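You operate a simulated robot arm through the tools that you are given. There is no shell and no other tool. Be economical: measure what you need, move in short steps, check, and stop when the job is done.

You run a simulated two-armed robot. Do the job below in one go: nothing can be reset, and whatever is moved stays where it is left.

JOB
Pick up the blue paint tin from the front bench top with one hand, pass it to the other hand and put it on the tall shelving second shelf from the bottom. Set down upright: paint tin.

It is judged by the outcome, as a careful person would: the job done as asked, and still so three seconds after it is handed in. It fails if anything else is knocked over, pushed out of place, dropped, spilled or broken.

ROBOT AND FRAMES
Two 6-joint arms with two-finger grippers on one trunk, on a base that drives. Base frame: it is fixed to the floor where the robot stands at the start and does not move with it; the origin is under the middle of the robot, x ahead of it, y to its left, z up. Readings come in mm, rad, newtons and seconds.
The left shoulder is at the start at [60, 143, 900], the right one opposite. With the tool pointing down near the work surface each hand reaches from about 260 to 700 mm from the robot's upright axis, wherever it stands, measured 20 degrees to its own side. Places, roughly: tall shelving second shelf [4200, -2300, 500]. Payload 2.45 kg a hand.
The TCP of each hand is the grasp point between the finger pads, 26 mm short of the fingertips. In the tool frame z runs along the fingers and y along their closing line. The gripper opens to 96 mm. The gripper's body begins 69 mm behind the TCP.
Orientation is that of the tool frame in the base frame, as a unit quaternion [x, y, z, w]. With the fingers straight down and closing along the base's y, the tool's x points along the base's -x, its y along +y and its z along -z.

CONTROLS
- The arms move only by the tool arm_command. It takes "left_increments", "right_increments" or both (then of equal length, played together; a hand with none holds still); each is a list of rows, each an object (a shift or turn left out is 0, a gripper value left out holds the last) with "offset": the shift along the tool's x, y, z in mm, a list of three; "turn": the turn, a rotation vector about the tool's x, y, z in rad, a list of three; "fingers": the gripper command, from -1 (shut) to 1 (fully open), values between in proportion. In form: [{"offset": [x, y, z], "turn": [ax, ay, az], "fingers": fingers}, ...]. A call has 1 to 8 rows; each row shifts and turns the commanded pose from where the row before left it, along the tool's axes as they then stand. Rows are played at 5 a second. More than 50 mm and 0.15 rad between two rows, or a gripper value outside its range, and nothing of the call is played. Where a pose cannot be reached the arm comes as near as it can. A force on the tool above 40 N (or 10 N above the force at the start of the call, whichever is more), or a blocked arm, ends the call early, and 0.2 s more pass. The fingers move at their own pace and stop on an object; they squeeze with about 41 N. The grip force told is the motor's: it shows also when the fingers shut on nothing. Time passes only in rows, and 0.2 s behind the last, so rows that do not move let the fingers close. The reply holds the time, the measured pose of the TCP, the force on the tool along the base axes, the opening and the grip force, in the units named above and with some noise, with the torque about the TCP (base axes, N m) and any sound that the robot's microphone picked up, and new pictures: "views" is both (left out), scene, wrist or none (wrist: the cameras of the hands that moved).
- Cameras (640 x 400 px; columns grow to the right, rows downward): "scene" is now at [139.5, -15.8, 1507.5]; the picture's right is [-0.17, -0.98, 0.00], its down [-0.72, 0.13, -0.68] and it looks along [0.67, -0.12, -0.73] (base axes); focal length 269 px, centre (320, 200). "left" rides on the left gripper at [82, -3, -98] in its tool frame; the picture's right is [0.04, 1.00, 0.00], its down [-0.73, 0.03, -0.68] and it looks along [-0.68, 0.03, 0.73] (tool axes); focal length 256 px, centre (320, 200). "right" rides on the right gripper at [82, 3, -98] in its tool frame; the picture's right is [-0.04, 1.00, 0.00], its down [-0.73, -0.03, -0.68] and it looks along [-0.68, -0.03, 0.73] (tool axes); focal length 256 px, centre (320, 200). There is no depth. A picture from a camera that has moved, and an enlarged one, comes with that camera's place and axes in the base frame and with its lens.
- move_column(by): slides the trunk up (or, below 0, down) by that many mm; the arms and the scene camera ride with it, the base frame stays. It gives what a move gives, with no picture.
- drive_base(legs): drives the robot by 1 to 6 legs, each [ahead, turn to the left] in mm and rad, along the robot's own axes; the way and the turn of a leg run together, so that a leg with both is an arc; at most 1500 mm and 3.142 rad a leg. The arms and the cameras ride along, it lands a little off, and it stops where it bumps. It gives what a move gives, and a new picture of the scene camera.
- turn_head(pan, tilt): turns the head with the scene camera to pan (to the left, within 1.501 rad either way) and tilt (down, from -0.506 to 1.204), counted from straight ahead of the robot. It gives what a move gives, and a new picture of the scene camera.
- enlarge(camera, box): a new picture of the part [left, top, right, bottom] of that camera's present view, enlarged. The clock stands still meanwhile.
- hand_in(): hands the job in; it is judged then, once.

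Work in short steps. Places have to be worked out from the pictures, the camera data and where the tool is seen: move nearer, look again, correct. Check each grasp and each placing, and mend what went wrong. You have 120 turns and 260 pictures in all, those below and enlarged ones among them. Open the grippers and draw the arms clear of the work before you hand the job in, unless the task says otherwise; then end with one line.

The tools are called after "Call:" as name(argument=value, ...) on one line, values as JSON. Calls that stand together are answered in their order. arm_command: Moves the arms, as the interface text tells. Its arguments: {"type":"object","properties":{"left_increments":{"type":"array","items":{"type":"object","properties":{"offset":{"type":"array","items":{"type":"number"}},"turn":{"type":"array","items":{"type":"number"}},"fingers":{"type":"number"}}}},"right_increments":{"type":"array","items":{"type":"object","properties":{"offset":{"type":"array","items":{"type":"number"}},"turn":{"type":"array","items":{"type":"number"}},"fingers":{"type":"number"}}}},"views":{"type":"string","enum":["both","scene","wrist","none"]}},"required":[]} The other tools are called the same way: move_column (by) slides the trunk up or down; drive_base (legs) drives the base; turn_head (pan, tilt) turns the head that bears the scene camera; enlarge (camera, box) takes an enlarged picture of a part of a camera's view; hand_in () hands the job in.

At the start:

```text
t: 0.0
left_ee_pos: [435.5, 66.5, 1194.9]
left_tcp_rot: [-0.001, 1.0, -0.001, 0.0]
left_force: [-0.3, -0.4, -0.7]
left_wrist_torque: [0.0, 0.03, 0.01]
left_finger_gap: 96.1
left_gripper_force: 0.0
right_ee_pos: [324.1, -282.9, 1186.1]
right_tcp_rot: [0.0, 1.0, 0.0, 0.0]
right_force: [0.1, 0.2, 0.1]
right_wrist_torque: [0.01, 0.02, 0.0]
right_finger_gap: 96.0
right_gripper_force: 0.0
trunk travel left (down, up): [-525.0, 65.0]
robot x, y, heading: [3.2, -3.0, 0.001]
head pan, tilt: [-0.175, 0.82]
```

scene: 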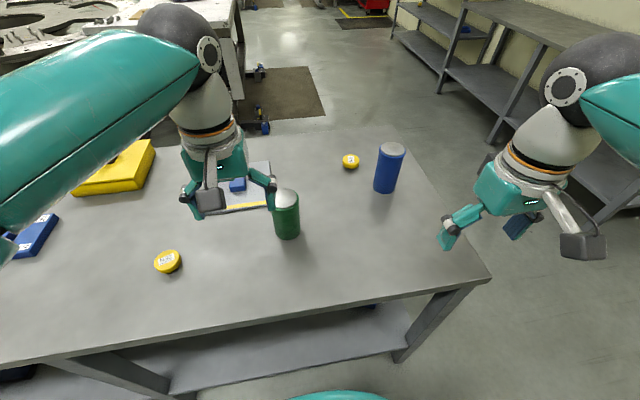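
right: 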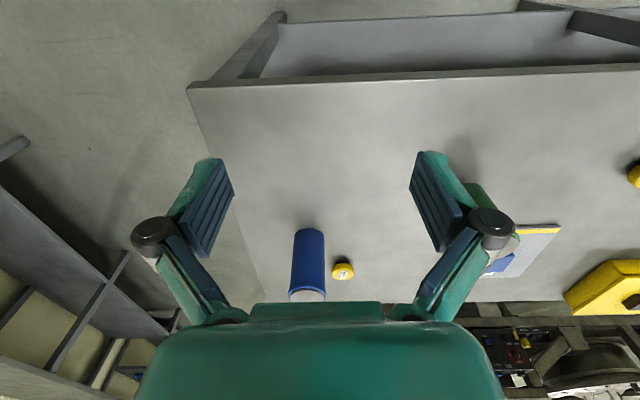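
left: 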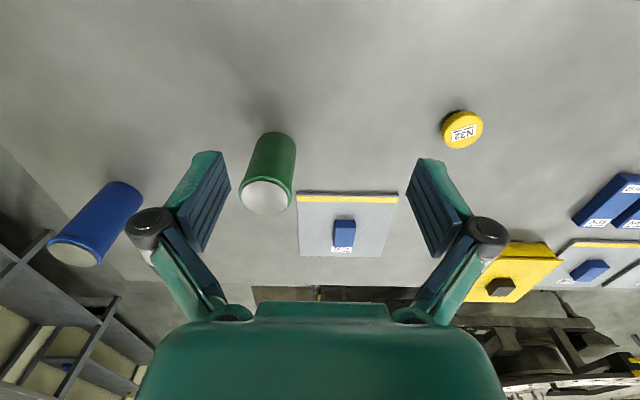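

The tin stands at about (712, -326) on a bench top at z≈900, which is slightly beyond comfortable reach. I'll look down to check the gap between the robot and the bench before driving closer.

Call:
turn_head(pan=0, tilt=1.2)

Call:
enlarge(camera="right", box=[240, 200, 400, 300])

```text
t: 0.8
left_ee_pos: [435.6, 66.9, 1195.7]
left_tcp_rot: [0.0, 1.0, -0.001, 0.0]
left_force: [-0.5, -0.2, 0.8]
left_wrist_torque: [0.03, 0.0, 0.0]
left_finger_gap: 95.9
left_gripper_force: 0.0
right_ee_pos: [324.8, -282.4, 1186.6]
right_tcp_rot: [0.0, 1.0, 0.0, -0.001]
right_force: [1.0, 0.8, 0.1]
right_wrist_torque: [-0.02, 0.01, 0.02]
right_finger_gap: 95.8
right_gripper_force: 0.0
trunk travel left (down, up): [-525.0, 65.0]
robot x, y, heading: [-1.7, 0.1, -0.001]
head pan, tilt: [0.0, 1.201]
camera scene: at [116.9, -2.1, 1481.5], right [0.0, -1.0, 0.0], down [-0.93, 0.0, -0.36], along [0.36, 0.0, -0.93], focal length 269 px, centre (320, 200)
```

scene: 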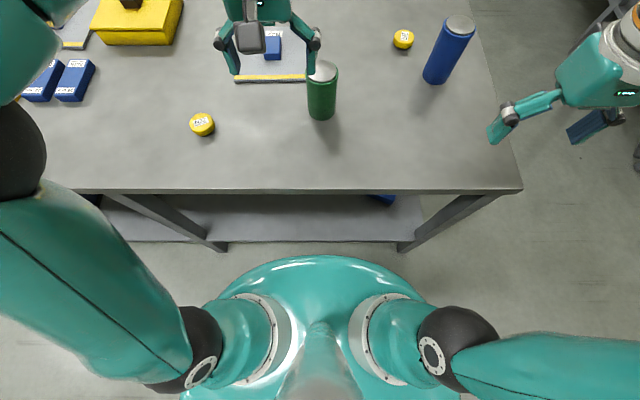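

```text
4.00 times, centred on (320, 250) of right
camera zoom: at [243.7, -279.0, 1283.7], right [0.04, 1.0, 0.0], down [0.73, -0.03, 0.68], along [0.68, -0.03, -0.73], focal length 1024 px, centre (320, 0)
```

zoom: 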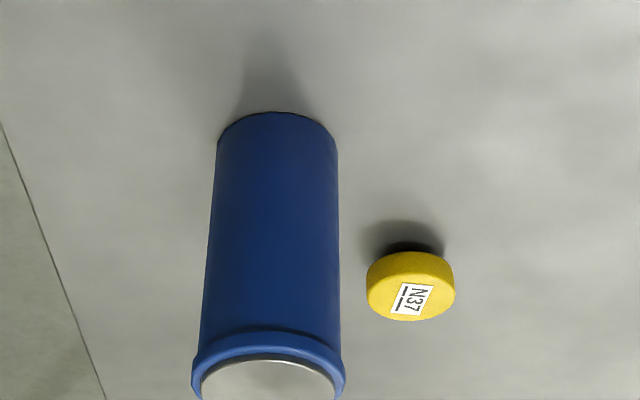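

The tin is about 70 mm across and 150 mm high, and the base seems to have 80 mm or more of clearance. I'll drive ahead 50 mm and turn the head back to watch the work.

Call:
drive_base(legs=[[50, 0]])

Call:
turn_head(pan=-0.3, tilt=0.7)

```text
t: 1.8
left_ee_pos: [489.5, 66.4, 1194.6]
left_tcp_rot: [0.0, 1.0, 0.0, -0.001]
left_force: [1.4, -0.2, -0.2]
left_wrist_torque: [-0.04, 0.07, 0.02]
left_finger_gap: 95.9
left_gripper_force: 0.1
right_ee_pos: [379.5, -282.4, 1184.6]
right_tcp_rot: [0.001, 1.0, 0.0, -0.002]
right_force: [0.1, -0.1, 0.0]
right_wrist_torque: [-0.05, 0.11, 0.02]
right_finger_gap: 95.9
right_gripper_force: 0.1
trunk travel left (down, up): [-525.0, 65.0]
robot x, y, heading: [51.5, -4.5, -0.006]
head pan, tilt: [0.0, 1.201]
camera scene: at [171.4, -2.0, 1481.1], right [0.0, -1.0, 0.0], down [-0.93, 0.0, -0.36], along [0.36, 0.0, -0.93], focal length 269 px, centre (320, 200)
```

scene: 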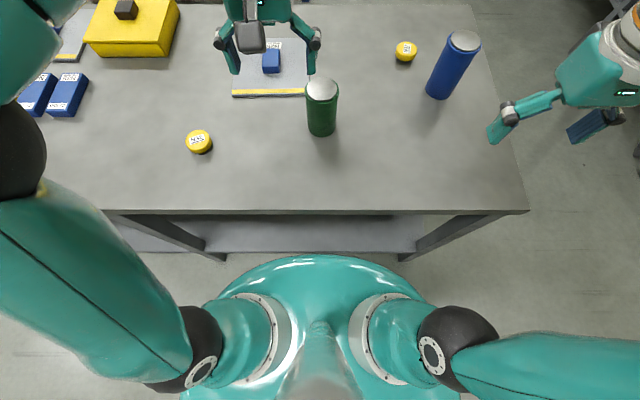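

```text
t: 2.7
left_ee_pos: [487.3, 67.5, 1197.2]
left_tcp_rot: [0.001, 1.0, 0.0, -0.001]
left_force: [0.6, -0.5, 0.7]
left_wrist_torque: [-0.01, 0.02, -0.01]
left_finger_gap: 96.1
left_gripper_force: 0.0
right_ee_pos: [375.6, -283.0, 1186.3]
right_tcp_rot: [0.0, 1.0, 0.0, -0.001]
right_force: [0.4, -1.0, -0.1]
right_wrist_torque: [-0.01, 0.04, -0.01]
right_finger_gap: 95.8
right_gripper_force: 0.1
trunk travel left (down, up): [-525.0, 65.0]
robot x, y, heading: [49.3, 1.7, -0.001]
head pan, tilt: [-0.3, 0.7]
camera scene: at [193.4, -27.1, 1517.3], right [-0.29, -0.96, 0.0], down [-0.62, 0.19, -0.76], along [0.73, -0.23, -0.65], focal length 269 px, centre (320, 200)
```

scene: 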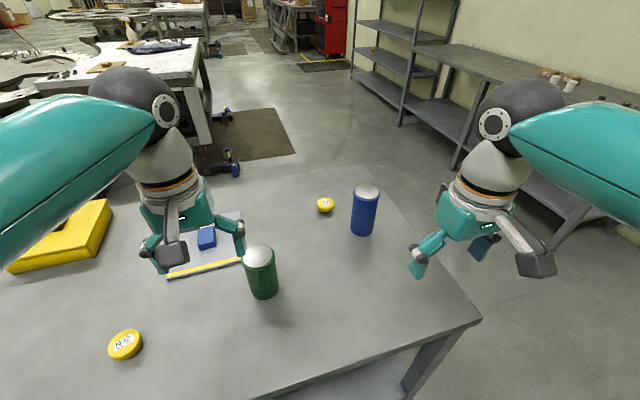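

The tin top is at about (712, -327, 1051). I'll move the right hand over to it at its present height.

Call:
arm_command(right_increments=[{"offset": [-48, -6, 0], "fingers": 1}, {"offset": [-48, -6, 0]}, {"offset": [-48, -6, 0]}, {"offset": [-48, -6, 0]}, {"offset": [-48, -6, 0]}, {"offset": [-48, -7, 0]}, {"offset": [-48, -7, 0]}, {"offset": [0, 0, 0]}])

```text
t: 4.5
left_ee_pos: [485.8, 67.5, 1197.0]
left_tcp_rot: [0.001, 1.0, 0.0, 0.0]
left_force: [0.4, 0.4, 0.2]
left_wrist_torque: [0.02, -0.02, -0.02]
left_finger_gap: 96.4
left_gripper_force: 0.1
right_ee_pos: [622.4, -308.8, 1165.9]
right_tcp_rot: [0.0, 1.0, 0.0, -0.001]
right_force: [0.9, -0.9, 0.3]
right_wrist_torque: [0.03, -0.02, 0.02]
right_finger_gap: 95.9
right_gripper_force: 0.1
right hand out of reach, approached as far as the arm can: row 5, 6, 7
trunk travel left (down, up): [-525.0, 65.0]
robot x, y, heading: [51.4, 2.0, 0.001]
head pan, tilt: [-0.3, 0.7]
camera scene: at [192.8, -27.1, 1517.4], right [-0.3, -0.96, 0.0], down [-0.62, 0.19, -0.76], along [0.73, -0.23, -0.64], focal length 269 px, centre (320, 200)
camera right: at [541.4, -304.5, 1263.8], right [0.04, 1.0, 0.0], down [0.73, -0.03, 0.68], along [0.68, -0.03, -0.73], focal length 256 px, centre (320, 200)
```

scene: 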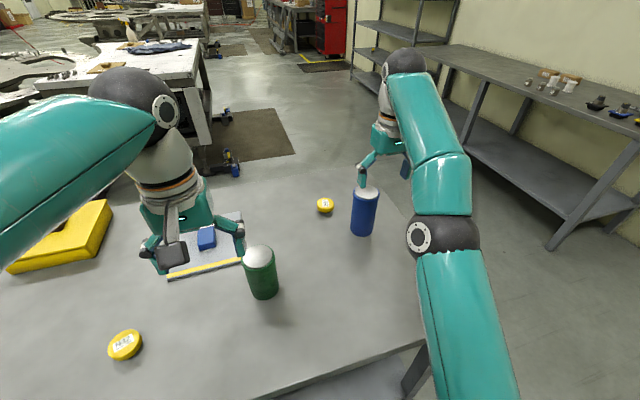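
right: 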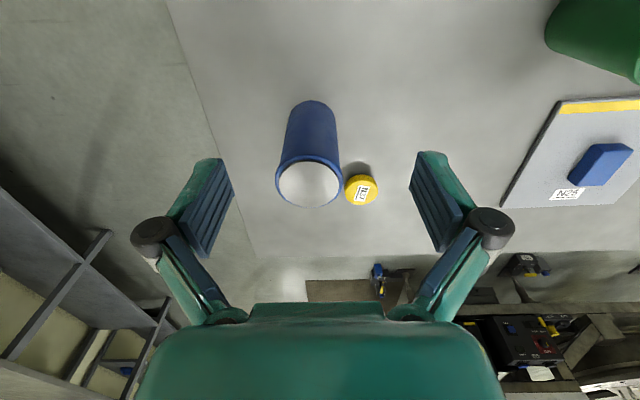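

The camera confirms the tin at (714, -325). At this height the arm is at its limit, so I'll raise the trunk and then come in lower, sliding the open fingers either side of the tin.

Call:
move_column(by=64)

Call:
arm_command(right_increments=[{"offset": [0, 0, 40]}, {"offset": [0, 0, 30]}, {"offset": [0, 0, 0]}], views="wrist")

```text
t: 5.5
left_ee_pos: [486.5, 66.3, 1258.5]
left_tcp_rot: [0.001, 1.0, 0.0, 0.0]
left_force: [-0.3, -0.3, 0.3]
left_wrist_torque: [0.03, 0.01, 0.02]
left_finger_gap: 96.2
left_gripper_force: 0.1
right_ee_pos: [622.6, -308.1, 1229.3]
right_tcp_rot: [0.0, 1.0, 0.001, -0.001]
right_force: [-0.4, 0.7, -1.2]
right_wrist_torque: [-0.01, 0.04, -0.02]
right_finger_gap: 95.9
right_gripper_force: 0.0
trunk travel left (down, up): [-589.0, 1.0]
robot x, y, heading: [52.1, -3.4, -0.006]
head pan, tilt: [-0.3, 0.7]
```

```text
t: 6.3
left_ee_pos: [485.5, 67.3, 1260.8]
left_tcp_rot: [0.0, 1.0, 0.0, -0.001]
left_force: [-0.1, 0.3, 0.0]
left_wrist_torque: [0.03, -0.01, -0.01]
left_finger_gap: 96.0
left_gripper_force: 0.1
right_ee_pos: [622.8, -308.0, 1160.4]
right_tcp_rot: [0.0, 1.0, 0.0, 0.0]
right_force: [-0.4, 0.2, 0.0]
right_wrist_torque: [-0.03, -0.02, 0.03]
right_finger_gap: 96.2
right_gripper_force: 0.0
trunk travel left (down, up): [-589.0, 1.0]
robot x, y, heading: [49.1, 1.4, -0.002]
head pan, tilt: [-0.3, 0.7]
camera right: at [541.2, -304.2, 1258.0], right [0.04, 1.0, 0.0], down [0.73, -0.03, 0.68], along [0.68, -0.03, -0.73], focal length 256 px, centre (320, 200)
```

right: 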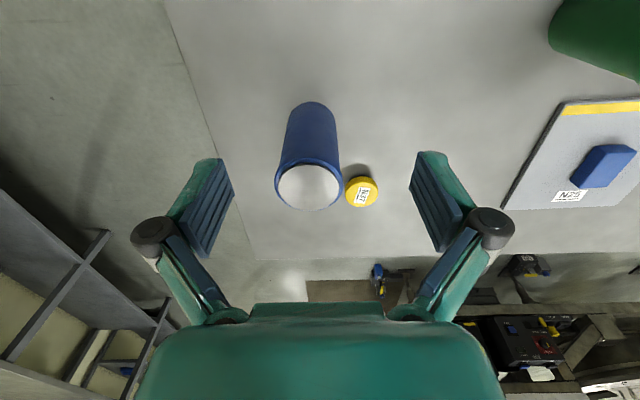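

Now I'll lower the right hand to grasp height (z≈1022), just short of the tin, and line it up in y.

Call:
arm_command(right_increments=[{"offset": [0, -9, 46]}, {"offset": [0, -8, 46]}, {"offset": [0, 0, 46]}, {"offset": [0, 0, 0]}])

```text
t: 7.3
left_ee_pos: [486.0, 67.1, 1259.2]
left_tcp_rot: [0.001, 1.0, -0.001, -0.001]
left_force: [-0.1, 0.8, -0.9]
left_wrist_torque: [-0.02, 0.01, 0.01]
left_finger_gap: 95.7
left_gripper_force: 0.0
right_ee_pos: [622.5, -324.7, 1022.4]
right_tcp_rot: [0.0, 1.0, -0.001, 0.0]
right_force: [0.3, -0.5, 0.0]
right_wrist_torque: [0.0, -0.04, 0.01]
right_finger_gap: 96.0
right_gripper_force: 0.1
trunk travel left (down, up): [-589.0, 1.0]
robot x, y, heading: [53.1, 4.1, 0.002]
head pan, tilt: [-0.3, 0.7]
camera scene: at [192.6, -26.8, 1581.5], right [-0.3, -0.96, 0.0], down [-0.62, 0.19, -0.76], along [0.73, -0.23, -0.64], focal length 269 px, centre (320, 200)
camera right: at [541.1, -321.4, 1119.1], right [0.04, 1.0, 0.0], down [0.73, -0.03, 0.68], along [0.68, -0.03, -0.73], focal length 256 px, centre (320, 200)
```

scene: 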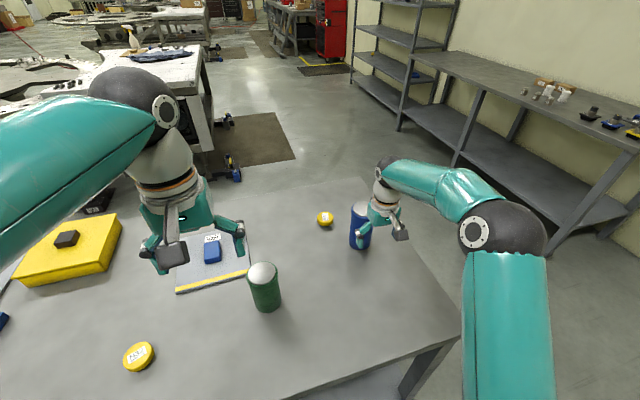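
right: 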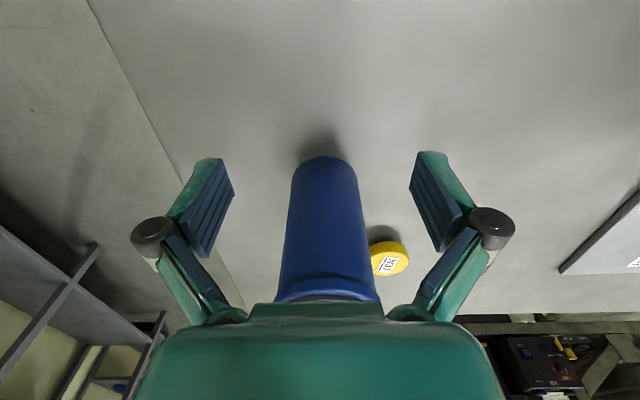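

The fingers straddle the tin's line well. I'll slide forward about 91 mm so the tin sits between the pads.

Call:
arm_command(right_increments=[{"offset": [-30, 0, 0]}, {"offset": [-30, 0, 0]}, {"offset": [-31, 0, 0]}, {"offset": [0, 0, 0]}])

```text
t: 8.3
left_ee_pos: [485.5, 66.2, 1260.8]
left_tcp_rot: [0.001, 1.0, -0.001, 0.0]
left_force: [-0.7, -0.2, -0.1]
left_wrist_torque: [0.02, -0.03, 0.0]
left_finger_gap: 95.9
left_gripper_force: 0.1
right_ee_pos: [705.4, -324.3, 1022.0]
right_tcp_rot: [0.001, 1.0, 0.0, -0.002]
right_force: [-0.5, -0.6, 0.4]
right_wrist_torque: [0.0, -0.04, 0.0]
right_finger_gap: 95.8
right_gripper_force: 0.0
right hand out of reach, approached as far as the arm can: row 3
trunk travel left (down, up): [-589.0, 1.0]
robot x, y, heading: [50.3, -2.7, 0.001]
head pan, tilt: [-0.3, 0.7]
camera scene: at [191.8, -27.4, 1581.6], right [-0.3, -0.96, 0.0], down [-0.61, 0.19, -0.77], along [0.73, -0.23, -0.64], focal length 269 px, centre (320, 200)
camera right: at [625.3, -319.8, 1119.1], right [0.04, 1.0, 0.0], down [0.73, -0.03, 0.68], along [0.68, -0.03, -0.74], focal length 256 px, centre (320, 200)
```

scene: 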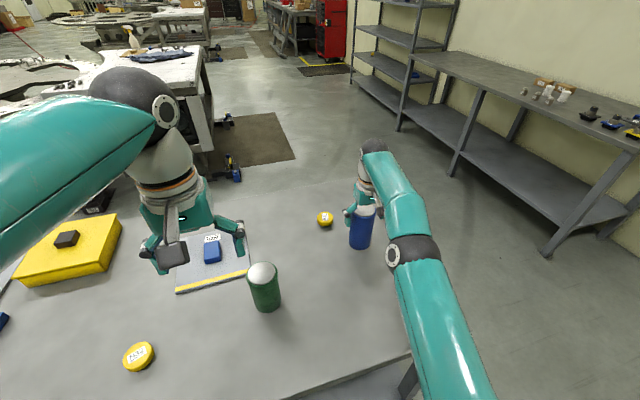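
right: 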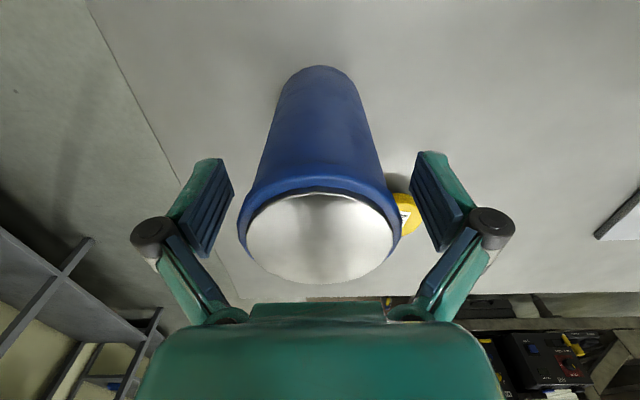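

The TCP is within a few mm of the tin's axis and the pads straddle it. I'll close the right fingers.

Call:
arm_command(right_increments=[{"fingers": 0}, {"fingers": -0.5}, {"fingers": -1}, {"fingers": -1}, {"fingers": -1}], views="wrist")

```text
t: 9.5
left_ee_pos: [487.1, 67.0, 1260.2]
left_tcp_rot: [0.001, 1.0, 0.0, -0.001]
left_force: [0.7, -0.4, -0.8]
left_wrist_torque: [-0.04, 0.05, -0.01]
left_finger_gap: 95.9
left_gripper_force: 0.0
right_ee_pos: [707.4, -324.7, 1020.5]
right_tcp_rot: [0.0, 1.0, 0.001, -0.001]
right_force: [-0.5, 0.1, -0.6]
right_wrist_torque: [-0.1, 0.11, -0.04]
right_finger_gap: 73.0
right_gripper_force: 41.1
trunk travel left (down, up): [-589.0, 1.0]
robot x, y, heading: [47.5, 2.3, -0.0]
head pan, tilt: [-0.3, 0.7]
camera right: at [626.7, -319.9, 1118.2], right [0.04, 1.0, 0.0], down [0.73, -0.03, 0.68], along [0.68, -0.03, -0.74], focal length 256 px, centre (320, 200)
```

right: 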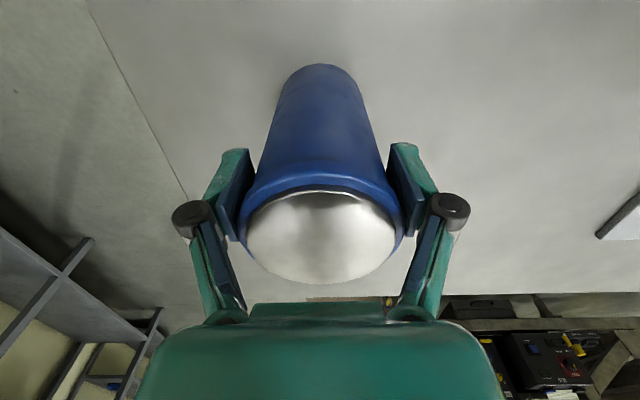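

The tin is gripped at a 73 mm gap and 41 N. I'll lift it, drawing back a little at the same time to stay within reach.

Call:
arm_command(right_increments=[{"offset": [0, 0, -12]}, {"offset": [8, 0, -25]}, {"offset": [20, 0, -35]}, {"offset": [30, 0, -35]}, {"offset": [35, 0, -30]}, {"offset": [0, 0, 0]}])

```text
t: 10.9
left_ee_pos: [488.1, 66.2, 1258.2]
left_tcp_rot: [0.0, 1.0, 0.0, -0.002]
left_force: [-0.7, -0.5, -0.6]
left_wrist_torque: [0.02, 0.01, -0.02]
left_finger_gap: 96.2
left_gripper_force: 0.1
right_ee_pos: [620.4, -325.2, 1158.3]
right_tcp_rot: [0.0, 1.0, -0.001, -0.002]
right_force: [0.1, 0.3, -5.4]
right_wrist_torque: [0.0, 0.03, -0.03]
right_finger_gap: 73.3
right_gripper_force: 40.9
right hand out of reach, approached as far as the arm can: row 3
trunk travel left (down, up): [-589.0, 1.0]
robot x, y, heading: [49.4, 0.2, -0.002]
head pan, tilt: [-0.3, 0.7]
camera scene: at [195.1, -28.2, 1581.1], right [-0.3, -0.96, 0.0], down [-0.62, 0.19, -0.76], along [0.73, -0.23, -0.65], focal length 269 px, centre (320, 200)
camera right: at [538.6, -320.3, 1255.1], right [0.04, 1.0, 0.0], down [0.74, -0.03, 0.68], along [0.68, -0.03, -0.74], focal length 256 px, centre (320, 200)
```

scene: 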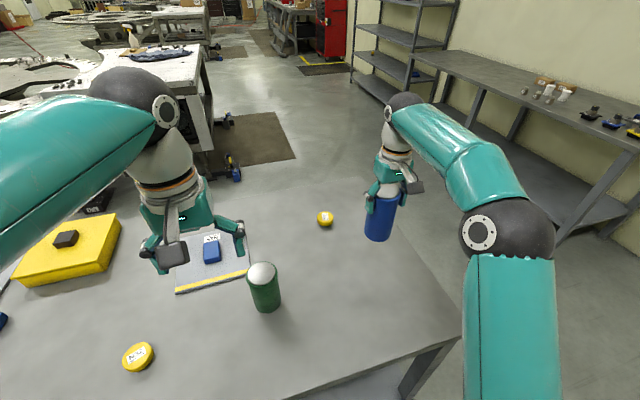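
right: 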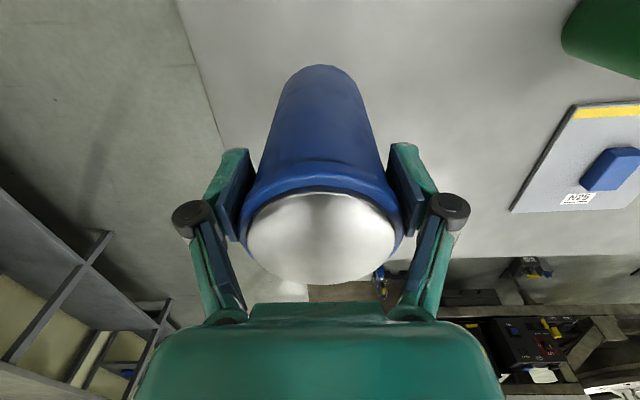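

The tin is lifted and weighs about 0.55 kg. Before backing away from the bench for the handover, I'll check both sides and the route.

Call:
turn_head(pan=1.5, tilt=0.5)

Call:
turn_head(pan=-1.5, tilt=0.5)

Call:
turn_head(pan=-0.5, tilt=0.3)

```text
t: 12.7
left_ee_pos: [487.2, 67.2, 1260.3]
left_tcp_rot: [0.001, 1.0, 0.0, -0.001]
left_force: [0.2, -0.6, 0.3]
left_wrist_torque: [0.0, -0.01, 0.0]
left_finger_gap: 95.8
left_gripper_force: 0.1
right_ee_pos: [618.6, -323.1, 1159.0]
right_tcp_rot: [0.001, 1.0, 0.001, 0.0]
right_force: [0.9, -0.6, -5.7]
right_wrist_torque: [0.01, 0.07, 0.01]
right_finger_gap: 73.1
right_gripper_force: 40.5
trunk travel left (down, up): [-589.0, 1.0]
robot x, y, heading: [51.2, 1.6, 0.001]
head pan, tilt: [1.499, 0.499]
camera scene: at [119.5, 88.4, 1599.1], right [1.0, -0.07, 0.0], down [-0.04, -0.48, -0.88], along [0.06, 0.88, -0.48], focal length 269 px, centre (320, 200)
```

scene: 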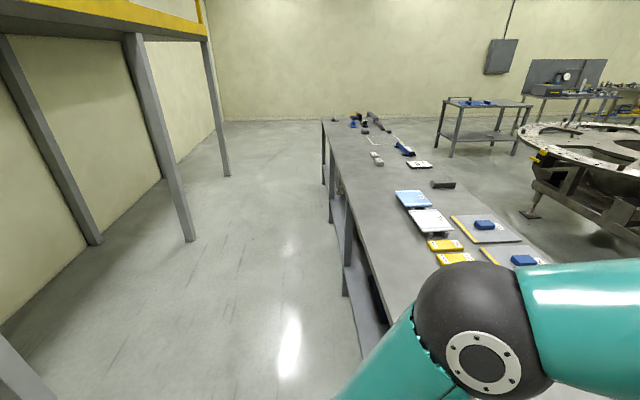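

```text
t: 15.3
left_ee_pos: [486.9, 67.4, 1259.2]
left_tcp_rot: [0.001, 1.0, 0.0, 0.0]
left_force: [0.6, 0.1, -0.7]
left_wrist_torque: [-0.01, 0.02, -0.02]
left_finger_gap: 95.9
left_gripper_force: 0.1
right_ee_pos: [618.9, -323.4, 1158.5]
right_tcp_rot: [0.0, 1.0, 0.0, -0.001]
right_force: [0.1, 0.5, -5.0]
right_wrist_torque: [0.05, 0.08, 0.02]
right_finger_gap: 73.4
right_gripper_force: 41.6
trunk travel left (down, up): [-589.0, 1.0]
robot x, y, heading: [51.1, 1.2, -0.001]
head pan, tilt: [-1.499, 0.499]
camera scene: at [119.4, -93.1, 1599.1], right [-1.0, -0.07, 0.0], down [-0.04, 0.48, -0.88], along [0.06, -0.88, -0.48], focal length 269 px, centre (320, 200)
```

scene: 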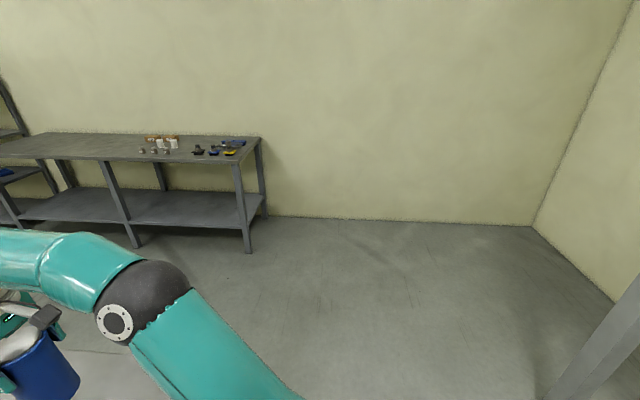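

```text
t: 16.6
left_ee_pos: [488.4, 67.1, 1259.2]
left_tcp_rot: [0.0, 1.0, 0.0, 0.0]
left_force: [0.1, 1.0, -0.7]
left_wrist_torque: [0.01, 0.01, 0.01]
left_finger_gap: 96.1
left_gripper_force: 0.0
right_ee_pos: [618.7, -323.0, 1158.6]
right_tcp_rot: [0.0, 1.0, 0.0, -0.002]
right_force: [-0.8, -0.3, -4.8]
right_wrist_torque: [0.02, 0.04, 0.0]
right_finger_gap: 73.4
right_gripper_force: 40.3
trunk travel left (down, up): [-589.0, 1.0]
robot x, y, heading: [49.8, 3.5, -0.001]
head pan, tilt: [-0.499, 0.3]
camera scene: at [194.8, -47.1, 1617.4], right [-0.48, -0.88, 0.0], down [-0.26, 0.14, -0.95], along [0.84, -0.46, -0.3], focal length 269 px, centre (320, 200)
```

scene: 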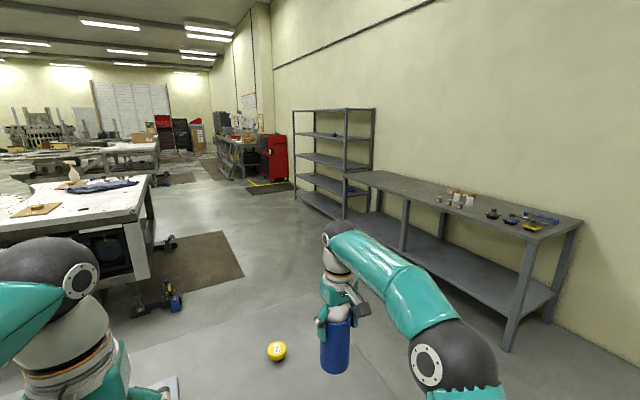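

Behind is clear to about x=-1000, and there is a corridor at y≈-1300 to the shelving, which faces +y. I'll back off 400 mm for the handover.

Call:
drive_base(legs=[[-400, 0]])

Call:
turn_head(pan=0, tilt=0.9)

```text
t: 19.1
left_ee_pos: [87.4, 65.7, 1260.2]
left_tcp_rot: [0.002, 1.0, 0.0, 0.001]
left_force: [0.1, 0.0, -0.7]
left_wrist_torque: [-0.01, 0.0, -0.02]
left_finger_gap: 95.9
left_gripper_force: 0.1
right_ee_pos: [218.0, -324.2, 1158.6]
right_tcp_rot: [0.001, 1.0, -0.001, -0.001]
right_force: [0.4, 0.4, -5.1]
right_wrist_torque: [-0.04, 0.04, -0.03]
right_finger_gap: 73.4
right_gripper_force: 40.7
trunk travel left (down, up): [-589.0, 1.0]
robot x, y, heading: [-350.9, -4.3, -0.001]
head pan, tilt: [-0.499, 0.3]
camera scene: at [-204.9, -47.2, 1617.5], right [-0.48, -0.88, 0.0], down [-0.26, 0.14, -0.96], along [0.84, -0.46, -0.3], focal length 269 px, centre (320, 200)
```

scene: 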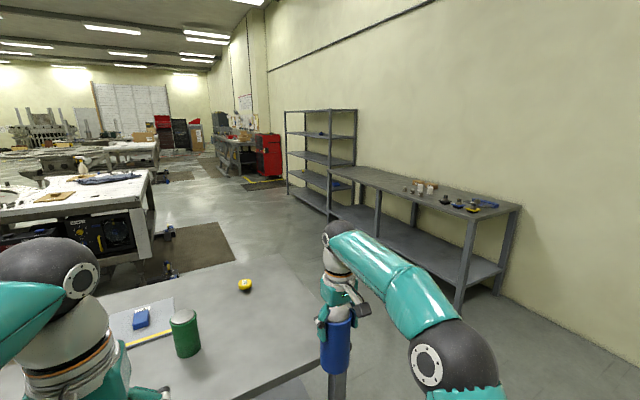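

```text
t: 20.1
left_ee_pos: [87.8, 65.9, 1260.0]
left_tcp_rot: [0.002, 1.0, 0.0, -0.001]
left_force: [0.0, 0.2, -0.6]
left_wrist_torque: [0.0, -0.03, -0.02]
left_finger_gap: 96.1
left_gripper_force: 0.0
right_ee_pos: [219.1, -324.6, 1159.4]
right_tcp_rot: [0.002, 1.0, 0.0, -0.001]
right_force: [-0.8, 0.3, -5.4]
right_wrist_torque: [-0.01, 0.03, 0.02]
right_finger_gap: 73.2
right_gripper_force: 40.7
trunk travel left (down, up): [-589.0, 1.0]
robot x, y, heading: [-346.4, 1.0, -0.001]
head pan, tilt: [0.0, 0.901]
camera scene: at [-210.4, -2.6, 1565.2], right [0.0, -1.0, 0.0], down [-0.78, 0.0, -0.62], along [0.62, 0.0, -0.78], focal length 269 px, centre (320, 200)
```

scene: 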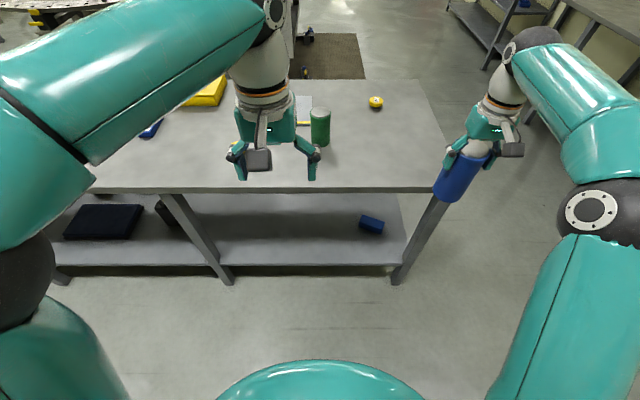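

The robot now stands at (-350, 0) in free space. I'll first move the left hand back and left while yawing it 43°, before pitching it up for a side grasp.

Call:
arm_command(left_increments=[{"offset": [36, 28, 20], "fingers": 1}, {"offset": [36, 28, 20]}, {"offset": [36, 28, 20]}, {"turn": [0, 0, 0.15]}, {"turn": [0, 0, 0.15]}, {"turn": [0, 0, 0.15]}, {"turn": [0, 0, 0.15]}, {"turn": [0, 0, 0.15]}], views="none")

Call:
arm_command(left_increments=[{"turn": [0, -0.137, 0]}, {"turn": [0, -0.137, 0]}, {"turn": [0, -0.137, 0]}, {"turn": [0, -0.137, 0]}, {"turn": [0, -0.137, 0]}, {"turn": [0, -0.137, 0]}, {"turn": [0, -0.138, 0]}, {}])

```text
t: 21.9
left_ee_pos: [-20.4, 150.7, 1199.4]
left_tcp_rot: [0.369, 0.929, 0.0, 0.0]
left_force: [0.8, 0.2, -0.4]
left_wrist_torque: [0.0, -0.04, -0.01]
left_finger_gap: 95.8
left_gripper_force: 0.0
right_ee_pos: [218.9, -324.4, 1158.1]
right_tcp_rot: [0.001, 1.0, -0.001, -0.001]
right_force: [-0.2, 0.1, -4.4]
right_wrist_torque: [-0.05, 0.09, 0.01]
right_finger_gap: 73.4
right_gripper_force: 41.1
trunk travel left (down, up): [-589.0, 1.0]
robot x, y, heading: [-351.6, 0.6, 0.001]
head pan, tilt: [0.0, 0.901]
```

```text
t: 23.7
left_ee_pos: [-19.8, 151.8, 1199.4]
left_tcp_rot: [0.326, 0.825, -0.17, 0.429]
left_force: [-0.4, -0.4, -0.1]
left_wrist_torque: [0.0, 0.01, 0.02]
left_finger_gap: 96.0
left_gripper_force: 0.2
right_ee_pos: [219.3, -324.3, 1159.4]
right_tcp_rot: [0.001, 1.0, 0.0, -0.001]
right_force: [0.0, -0.1, -4.5]
right_wrist_torque: [0.02, 0.06, 0.02]
right_finger_gap: 73.4
right_gripper_force: 41.2
trunk travel left (down, up): [-589.0, 1.0]
robot x, y, heading: [-349.5, -2.9, 0.001]
head pan, tilt: [0.0, 0.901]
camera scene: at [-210.4, -2.3, 1565.1], right [0.0, -1.0, 0.0], down [-0.78, 0.0, -0.62], along [0.62, 0.0, -0.78], focal length 269 px, centre (320, 200)
camera left: at [-115.0, 234.8, 1189.6], right [0.67, 0.75, -0.03], down [-0.08, 0.12, 0.99], along [0.74, -0.66, 0.14], focal length 256 px, centre (320, 200)
```

scene: 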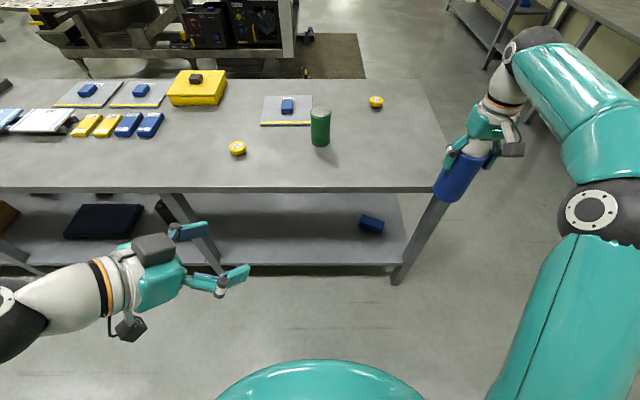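
left: 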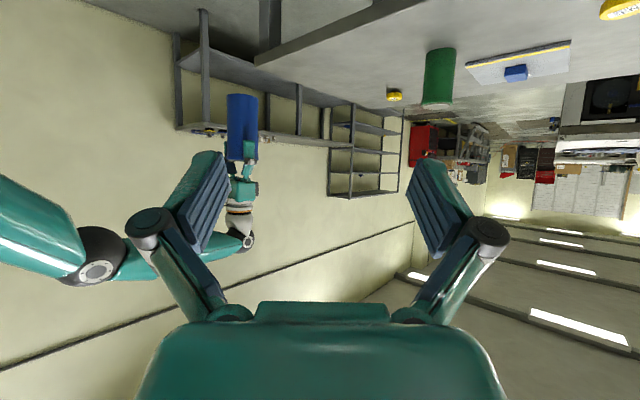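

The left hand is posed as planned (pointing ahead-right, 35° down). Now I'll bring the tin in front of the robot with the right hand.

Call:
arm_command(right_increments=[{"offset": [14.8, 40.6, 13.2]}, {"offset": [14.8, 40.6, 13.2]}, {"offset": [14.8, 40.6, 13.2]}, {"offset": [14.8, 40.6, 13.2]}, {"offset": [14.8, 40.6, 13.2]}, {"offset": [14.8, 40.6, 13.2]}, {}])

Call:
enlarge(camera="left", box=[160, 50, 480, 250])

```text
t: 25.3
left_ee_pos: [-18.8, 149.3, 1200.2]
left_tcp_rot: [0.326, 0.825, -0.17, 0.429]
left_force: [0.0, 0.8, -0.4]
left_wrist_torque: [0.01, -0.01, 0.03]
left_finger_gap: 96.1
left_gripper_force: 0.0
right_ee_pos: [131.2, -80.7, 1080.4]
right_tcp_rot: [0.001, 1.0, 0.0, -0.001]
right_force: [1.0, -0.5, -5.1]
right_wrist_torque: [0.01, 0.09, -0.01]
right_finger_gap: 73.1
right_gripper_force: 41.1
trunk travel left (down, up): [-589.0, 1.0]
robot x, y, heading: [-346.7, 1.8, -0.001]
head pan, tilt: [0.0, 0.901]
camera scene: at [-210.6, -3.1, 1565.2], right [0.0, -1.0, 0.0], down [-0.78, 0.0, -0.62], along [0.62, 0.0, -0.78], focal length 269 px, centre (320, 200)
camera right: at [49.4, -76.9, 1177.8], right [0.04, 1.0, 0.0], down [0.73, -0.03, 0.68], along [0.68, -0.03, -0.74], focal length 256 px, centre (320, 200)
```

scene: 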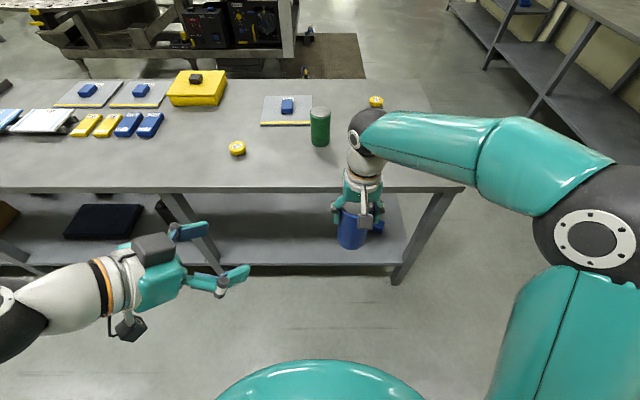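
right: 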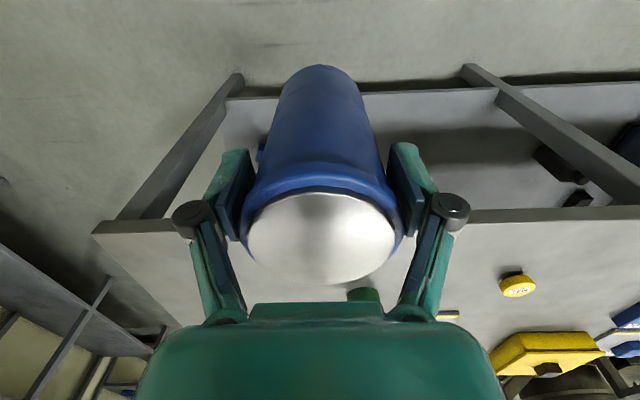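

```text
2.00 times, centred on (320, 150) of left
camera zoom: at [-115.1, 234.1, 1190.0], right [0.67, 0.74, -0.03], down [-0.08, 0.11, 0.99], along [0.74, -0.66, 0.13], focal length 512 px, centre (320, 300)
```

zoom: 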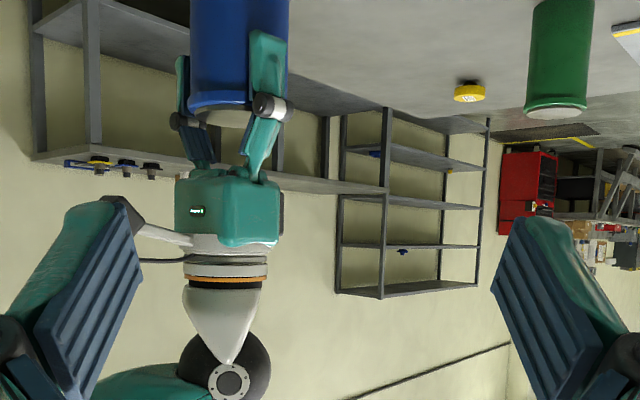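

The tin hangs upright at about (135, -81), with its bottom at z≈960. I'll bring the left hand to a pregrasp point 130 mm back along its approach line.

Call:
arm_command(left_increments=[{"offset": [1.2, -12.6, 40.8], "fingers": 1}, {"offset": [1.2, -12.6, 40.8]}, {"offset": [1.2, -12.6, 40.8]}, {"offset": [1.2, -12.6, 40.8]}, {"offset": [1.2, -12.6, 40.8]}, {}])

```text
t: 26.7
left_ee_pos: [57.5, 28.8, 1109.7]
left_tcp_rot: [0.338, 0.835, -0.179, 0.396]
left_force: [-0.5, -0.5, -0.2]
left_wrist_torque: [-0.02, 0.0, -0.02]
left_finger_gap: 95.7
left_gripper_force: 0.0
left hand out of reach, approached as far as the arm can: row 1, 2, 3, 4, 5
right_ee_pos: [130.2, -79.2, 1080.2]
right_tcp_rot: [0.001, 1.0, 0.001, 0.0]
right_force: [1.1, -0.3, -5.3]
right_wrist_torque: [-0.01, 0.07, -0.01]
right_finger_gap: 73.1
right_gripper_force: 41.5
trunk travel left (down, up): [-589.0, 1.0]
robot x, y, heading: [-344.8, -0.5, -0.003]
head pan, tilt: [0.0, 0.901]
camera scene: at [-210.7, -2.3, 1565.2], right [0.0, -1.0, 0.0], down [-0.78, 0.0, -0.62], along [0.62, 0.0, -0.78], focal length 269 px, centre (320, 200)
camera left: at [-34.3, 116.3, 1107.7], right [0.69, 0.72, -0.06], down [-0.01, 0.1, 1.0], along [0.73, -0.68, 0.07], focal length 256 px, centre (320, 200)
```

scene: 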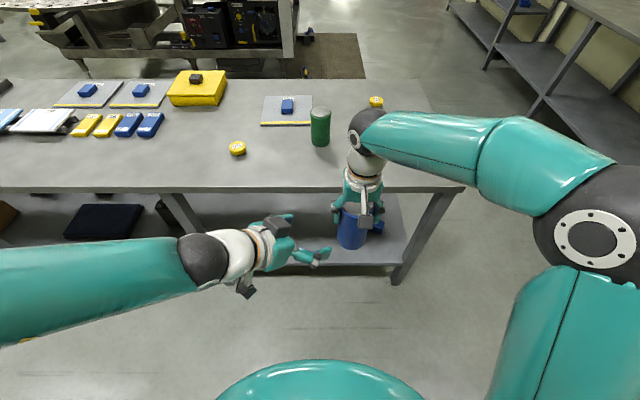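
left: 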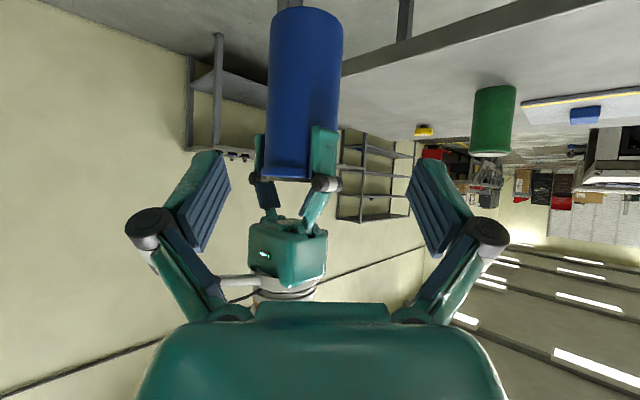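

The left wrist was too close to its own shoulder. I'll shift the handover about 140 mm further from the robot, moving both hands together.

Call:
arm_command(left_increments=[{"offset": [-13.4, 23.7, 26.1]}, {"offset": [-13.4, 23.7, 26.1]}, {"offset": [-13.4, 23.7, 26.1]}, {"offset": [-13.4, 23.7, 26.1]}, {}], right_increments=[{"offset": [-35, 5, 0]}, {"offset": [-35, 5, 0]}, {"offset": [-35, 5, 0]}, {"offset": [-36, 5, 0]}, {}])

```text
t: 27.9
left_ee_pos: [204.6, 15.1, 1084.9]
left_tcp_rot: [0.339, 0.834, -0.179, 0.396]
left_force: [-0.3, -0.5, 0.6]
left_wrist_torque: [0.04, -0.02, 0.02]
left_finger_gap: 96.0
left_gripper_force: 0.1
right_ee_pos: [269.6, -62.6, 1079.0]
right_tcp_rot: [0.001, 1.0, 0.0, -0.001]
right_force: [-1.1, -0.4, -5.0]
right_wrist_torque: [0.01, 0.02, -0.01]
right_finger_gap: 73.1
right_gripper_force: 40.4
trunk travel left (down, up): [-589.0, 1.0]
robot x, y, heading: [-346.7, 3.6, 0.003]
head pan, tilt: [0.0, 0.901]
camera scene: at [-212.9, -2.5, 1565.5], right [0.0, -1.0, 0.0], down [-0.78, 0.0, -0.62], along [0.62, 0.0, -0.78], focal length 269 px, centre (320, 200)
camera right: at [188.9, -58.5, 1177.0], right [0.04, 1.0, 0.0], down [0.73, -0.03, 0.68], along [0.68, -0.03, -0.74], focal length 256 px, centre (320, 200)
camera left: at [112.1, 101.6, 1082.3], right [0.69, 0.72, -0.06], down [-0.01, 0.1, 1.0], along [0.73, -0.68, 0.07], focal length 256 px, centre (320, 200)
```

scene: 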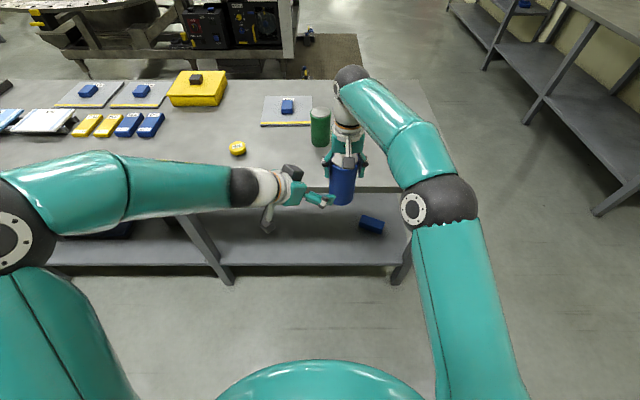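
right: 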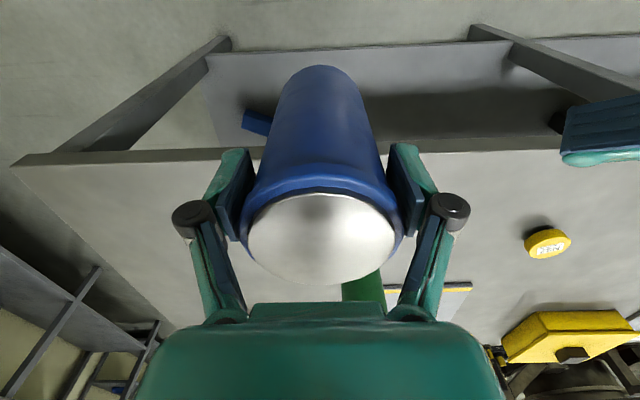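
left: 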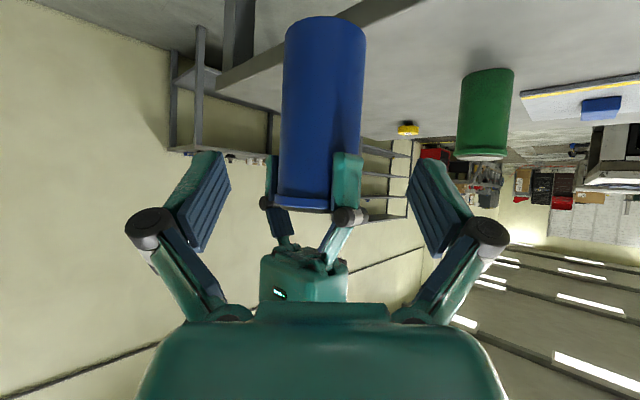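

The tin is centred between the open left fingers. I'll advance 95 mm along the approach line and look.

Call:
arm_command(left_increments=[{"offset": [0, 0, 32]}, {"offset": [0, 0, 32]}, {"offset": [0, 0, 31]}, {}])

Call:
enlarge(camera="scene", box=[220, 90, 460, 240])

```text
t: 28.9
left_ee_pos: [257.3, -41.1, 1024.4]
left_tcp_rot: [0.338, 0.835, -0.179, 0.396]
left_force: [-0.5, 0.2, 1.1]
left_wrist_torque: [0.0, 0.0, -0.01]
left_finger_gap: 96.0
left_gripper_force: 0.0
right_ee_pos: [271.7, -61.5, 1078.8]
right_tcp_rot: [0.0, 1.0, 0.0, 0.0]
right_force: [0.1, 0.3, -4.9]
right_wrist_torque: [0.01, 0.03, -0.01]
right_finger_gap: 73.1
right_gripper_force: 40.9
trunk travel left (down, up): [-589.0, 1.0]
robot x, y, heading: [-350.3, -0.9, -0.004]
head pan, tilt: [0.0, 0.901]
camera scene: at [-211.0, -1.8, 1565.2], right [0.0, -1.0, 0.0], down [-0.78, 0.0, -0.62], along [0.62, 0.0, -0.78], focal length 269 px, centre (320, 200)
camera left: at [165.8, 47.3, 1022.0], right [0.69, 0.72, -0.06], down [-0.01, 0.1, 1.0], along [0.73, -0.68, 0.07], focal length 256 px, centre (320, 200)
```

scene: 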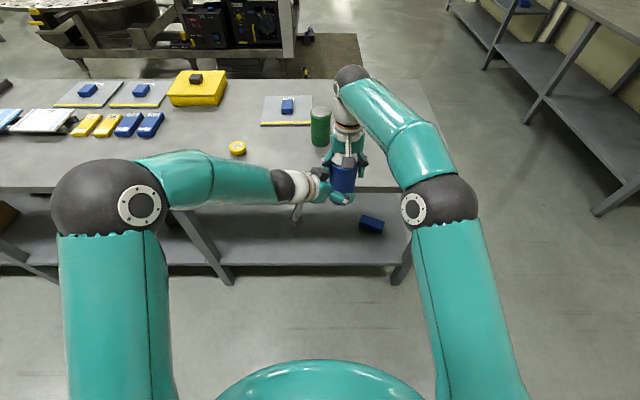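
left: 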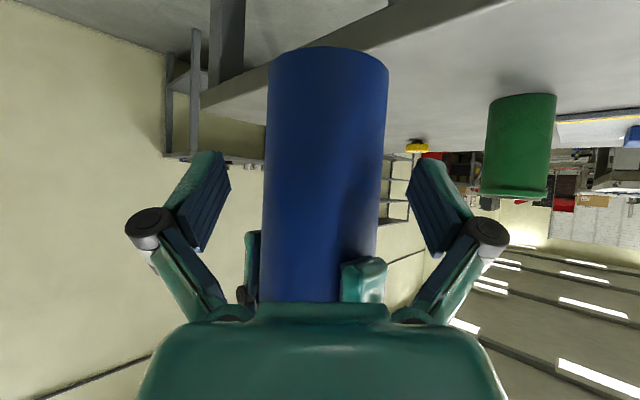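

```text
2.67 times, centred on (340, 165) of scene
camera zoom: at [-211.0, -1.8, 1565.2], right [0.0, -1.0, 0.0], down [-0.78, 0.0, -0.62], along [0.62, 0.0, -0.78], focal length 717 px, centre (267, 293)
```

zoom: 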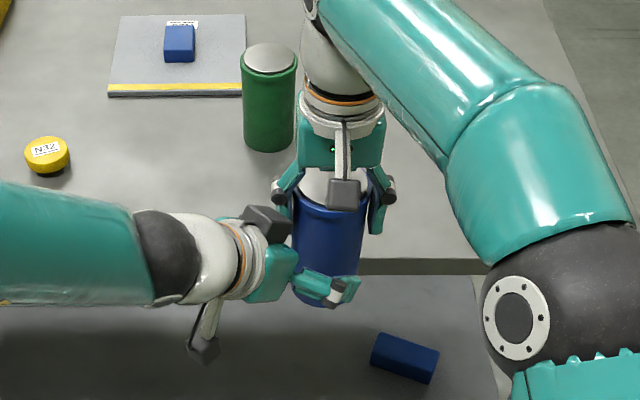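

Clearances look good. I'll advance the last 30 mm.

Call:
arm_command(left_increments=[{"offset": [0, 0, 15]}, {"offset": [0, 0, 14]}, {}])

Call:
enlarge(camera="scene", box=[260, 120, 420, 220])

```text
t: 29.7
left_ee_pos: [274.5, -57.3, 1006.5]
left_tcp_rot: [0.34, 0.834, -0.18, 0.395]
left_force: [-31.4, 11.3, 14.1]
left_wrist_torque: [-0.43, -2.61, 1.04]
left_finger_gap: 95.8
left_gripper_force: 0.1
right_ee_pos: [273.5, -64.3, 1077.5]
right_tcp_rot: [0.003, 1.0, -0.002, 0.001]
right_force: [32.4, -11.4, -19.3]
right_wrist_torque: [-0.49, 0.45, -1.31]
right_finger_gap: 73.4
right_gripper_force: 41.3
trunk travel left (down, up): [-589.0, 1.0]
robot x, y, heading: [-346.9, 3.5, 0.001]
head pan, tilt: [0.0, 0.901]
camera scene: at [-210.1, -1.9, 1565.1], right [0.0, -1.0, 0.0], down [-0.78, 0.0, -0.62], along [0.62, 0.0, -0.78], focal length 269 px, centre (320, 200)
camera left: at [181.7, 30.8, 1004.1], right [0.69, 0.72, -0.06], down [-0.01, 0.1, 1.0], along [0.72, -0.69, 0.07], focal length 256 px, centre (320, 200)
```

scene: 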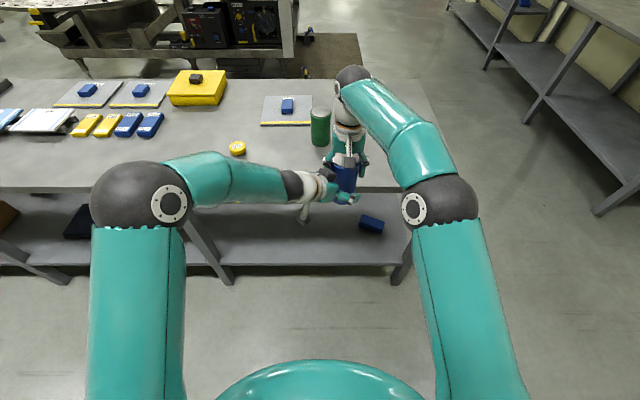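
left: 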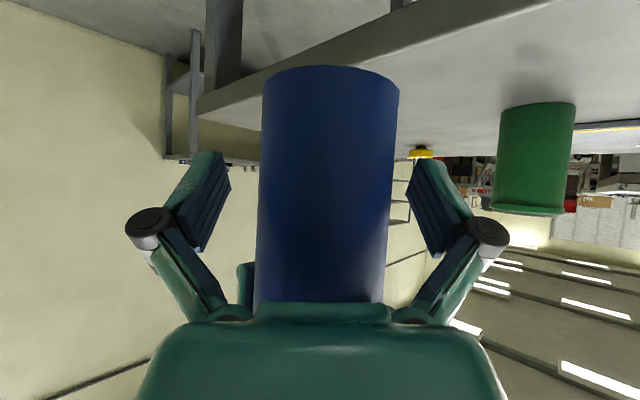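

```text
4.00 times, centred on (340, 170) of scene
camera zoom: at [-210.1, -1.9, 1565.1], right [0.0, -1.0, 0.0], down [-0.78, 0.0, -0.62], along [0.62, 0.0, -0.78], focal length 1076 px, centre (240, 320)
```

zoom: 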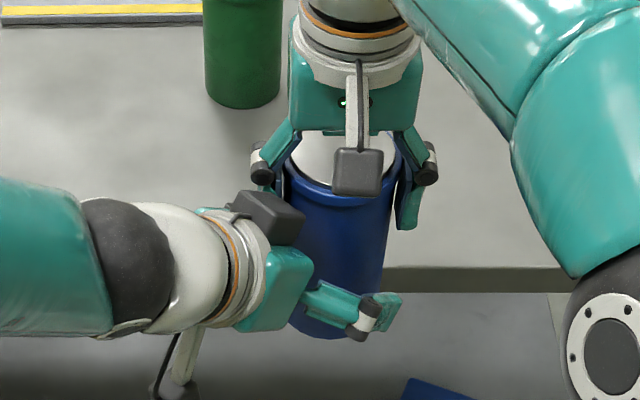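

The left palm has made contact, so it is about 10 mm too deep. I'll back off 12 mm; the finger pads still cover the tin's widest line.

Call:
arm_command(left_increments=[{"offset": [0, 0, -12]}, {}])

```text
t: 30.3
left_ee_pos: [268.0, -48.5, 1013.5]
left_tcp_rot: [0.337, 0.836, -0.179, 0.396]
left_force: [-0.1, -0.5, -0.9]
left_wrist_torque: [0.0, 0.01, -0.02]
left_finger_gap: 95.9
left_gripper_force: 0.2
right_ee_pos: [272.4, -62.1, 1078.4]
right_tcp_rot: [0.0, 1.0, 0.0, -0.002]
right_force: [1.8, 0.3, -6.1]
right_wrist_torque: [0.0, 0.09, -0.03]
right_finger_gap: 73.1
right_gripper_force: 40.9
trunk travel left (down, up): [-589.0, 1.0]
robot x, y, heading: [-346.6, -3.3, -0.005]
head pan, tilt: [0.0, 0.901]
camera scene: at [-209.2, -2.7, 1565.0], right [0.0, -1.0, 0.0], down [-0.78, 0.0, -0.62], along [0.62, 0.0, -0.78], focal length 269 px, centre (320, 200)
camera left: at [176.0, 37.8, 1010.6], right [0.69, 0.72, -0.06], down [-0.01, 0.1, 1.0], along [0.73, -0.68, 0.07], focal length 256 px, centre (320, 200)
```

scene: 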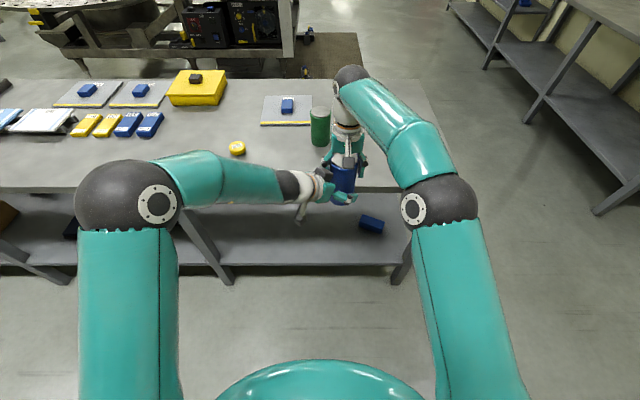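
left: 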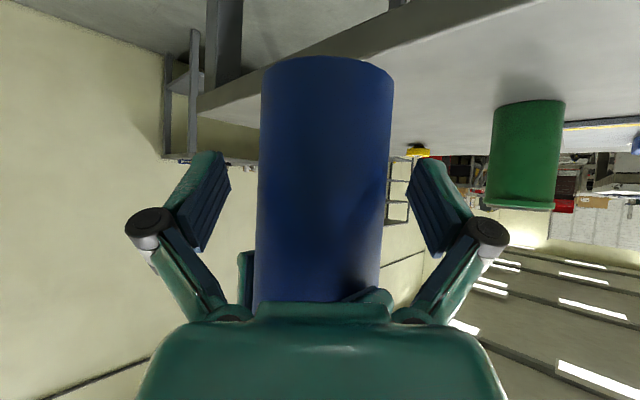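

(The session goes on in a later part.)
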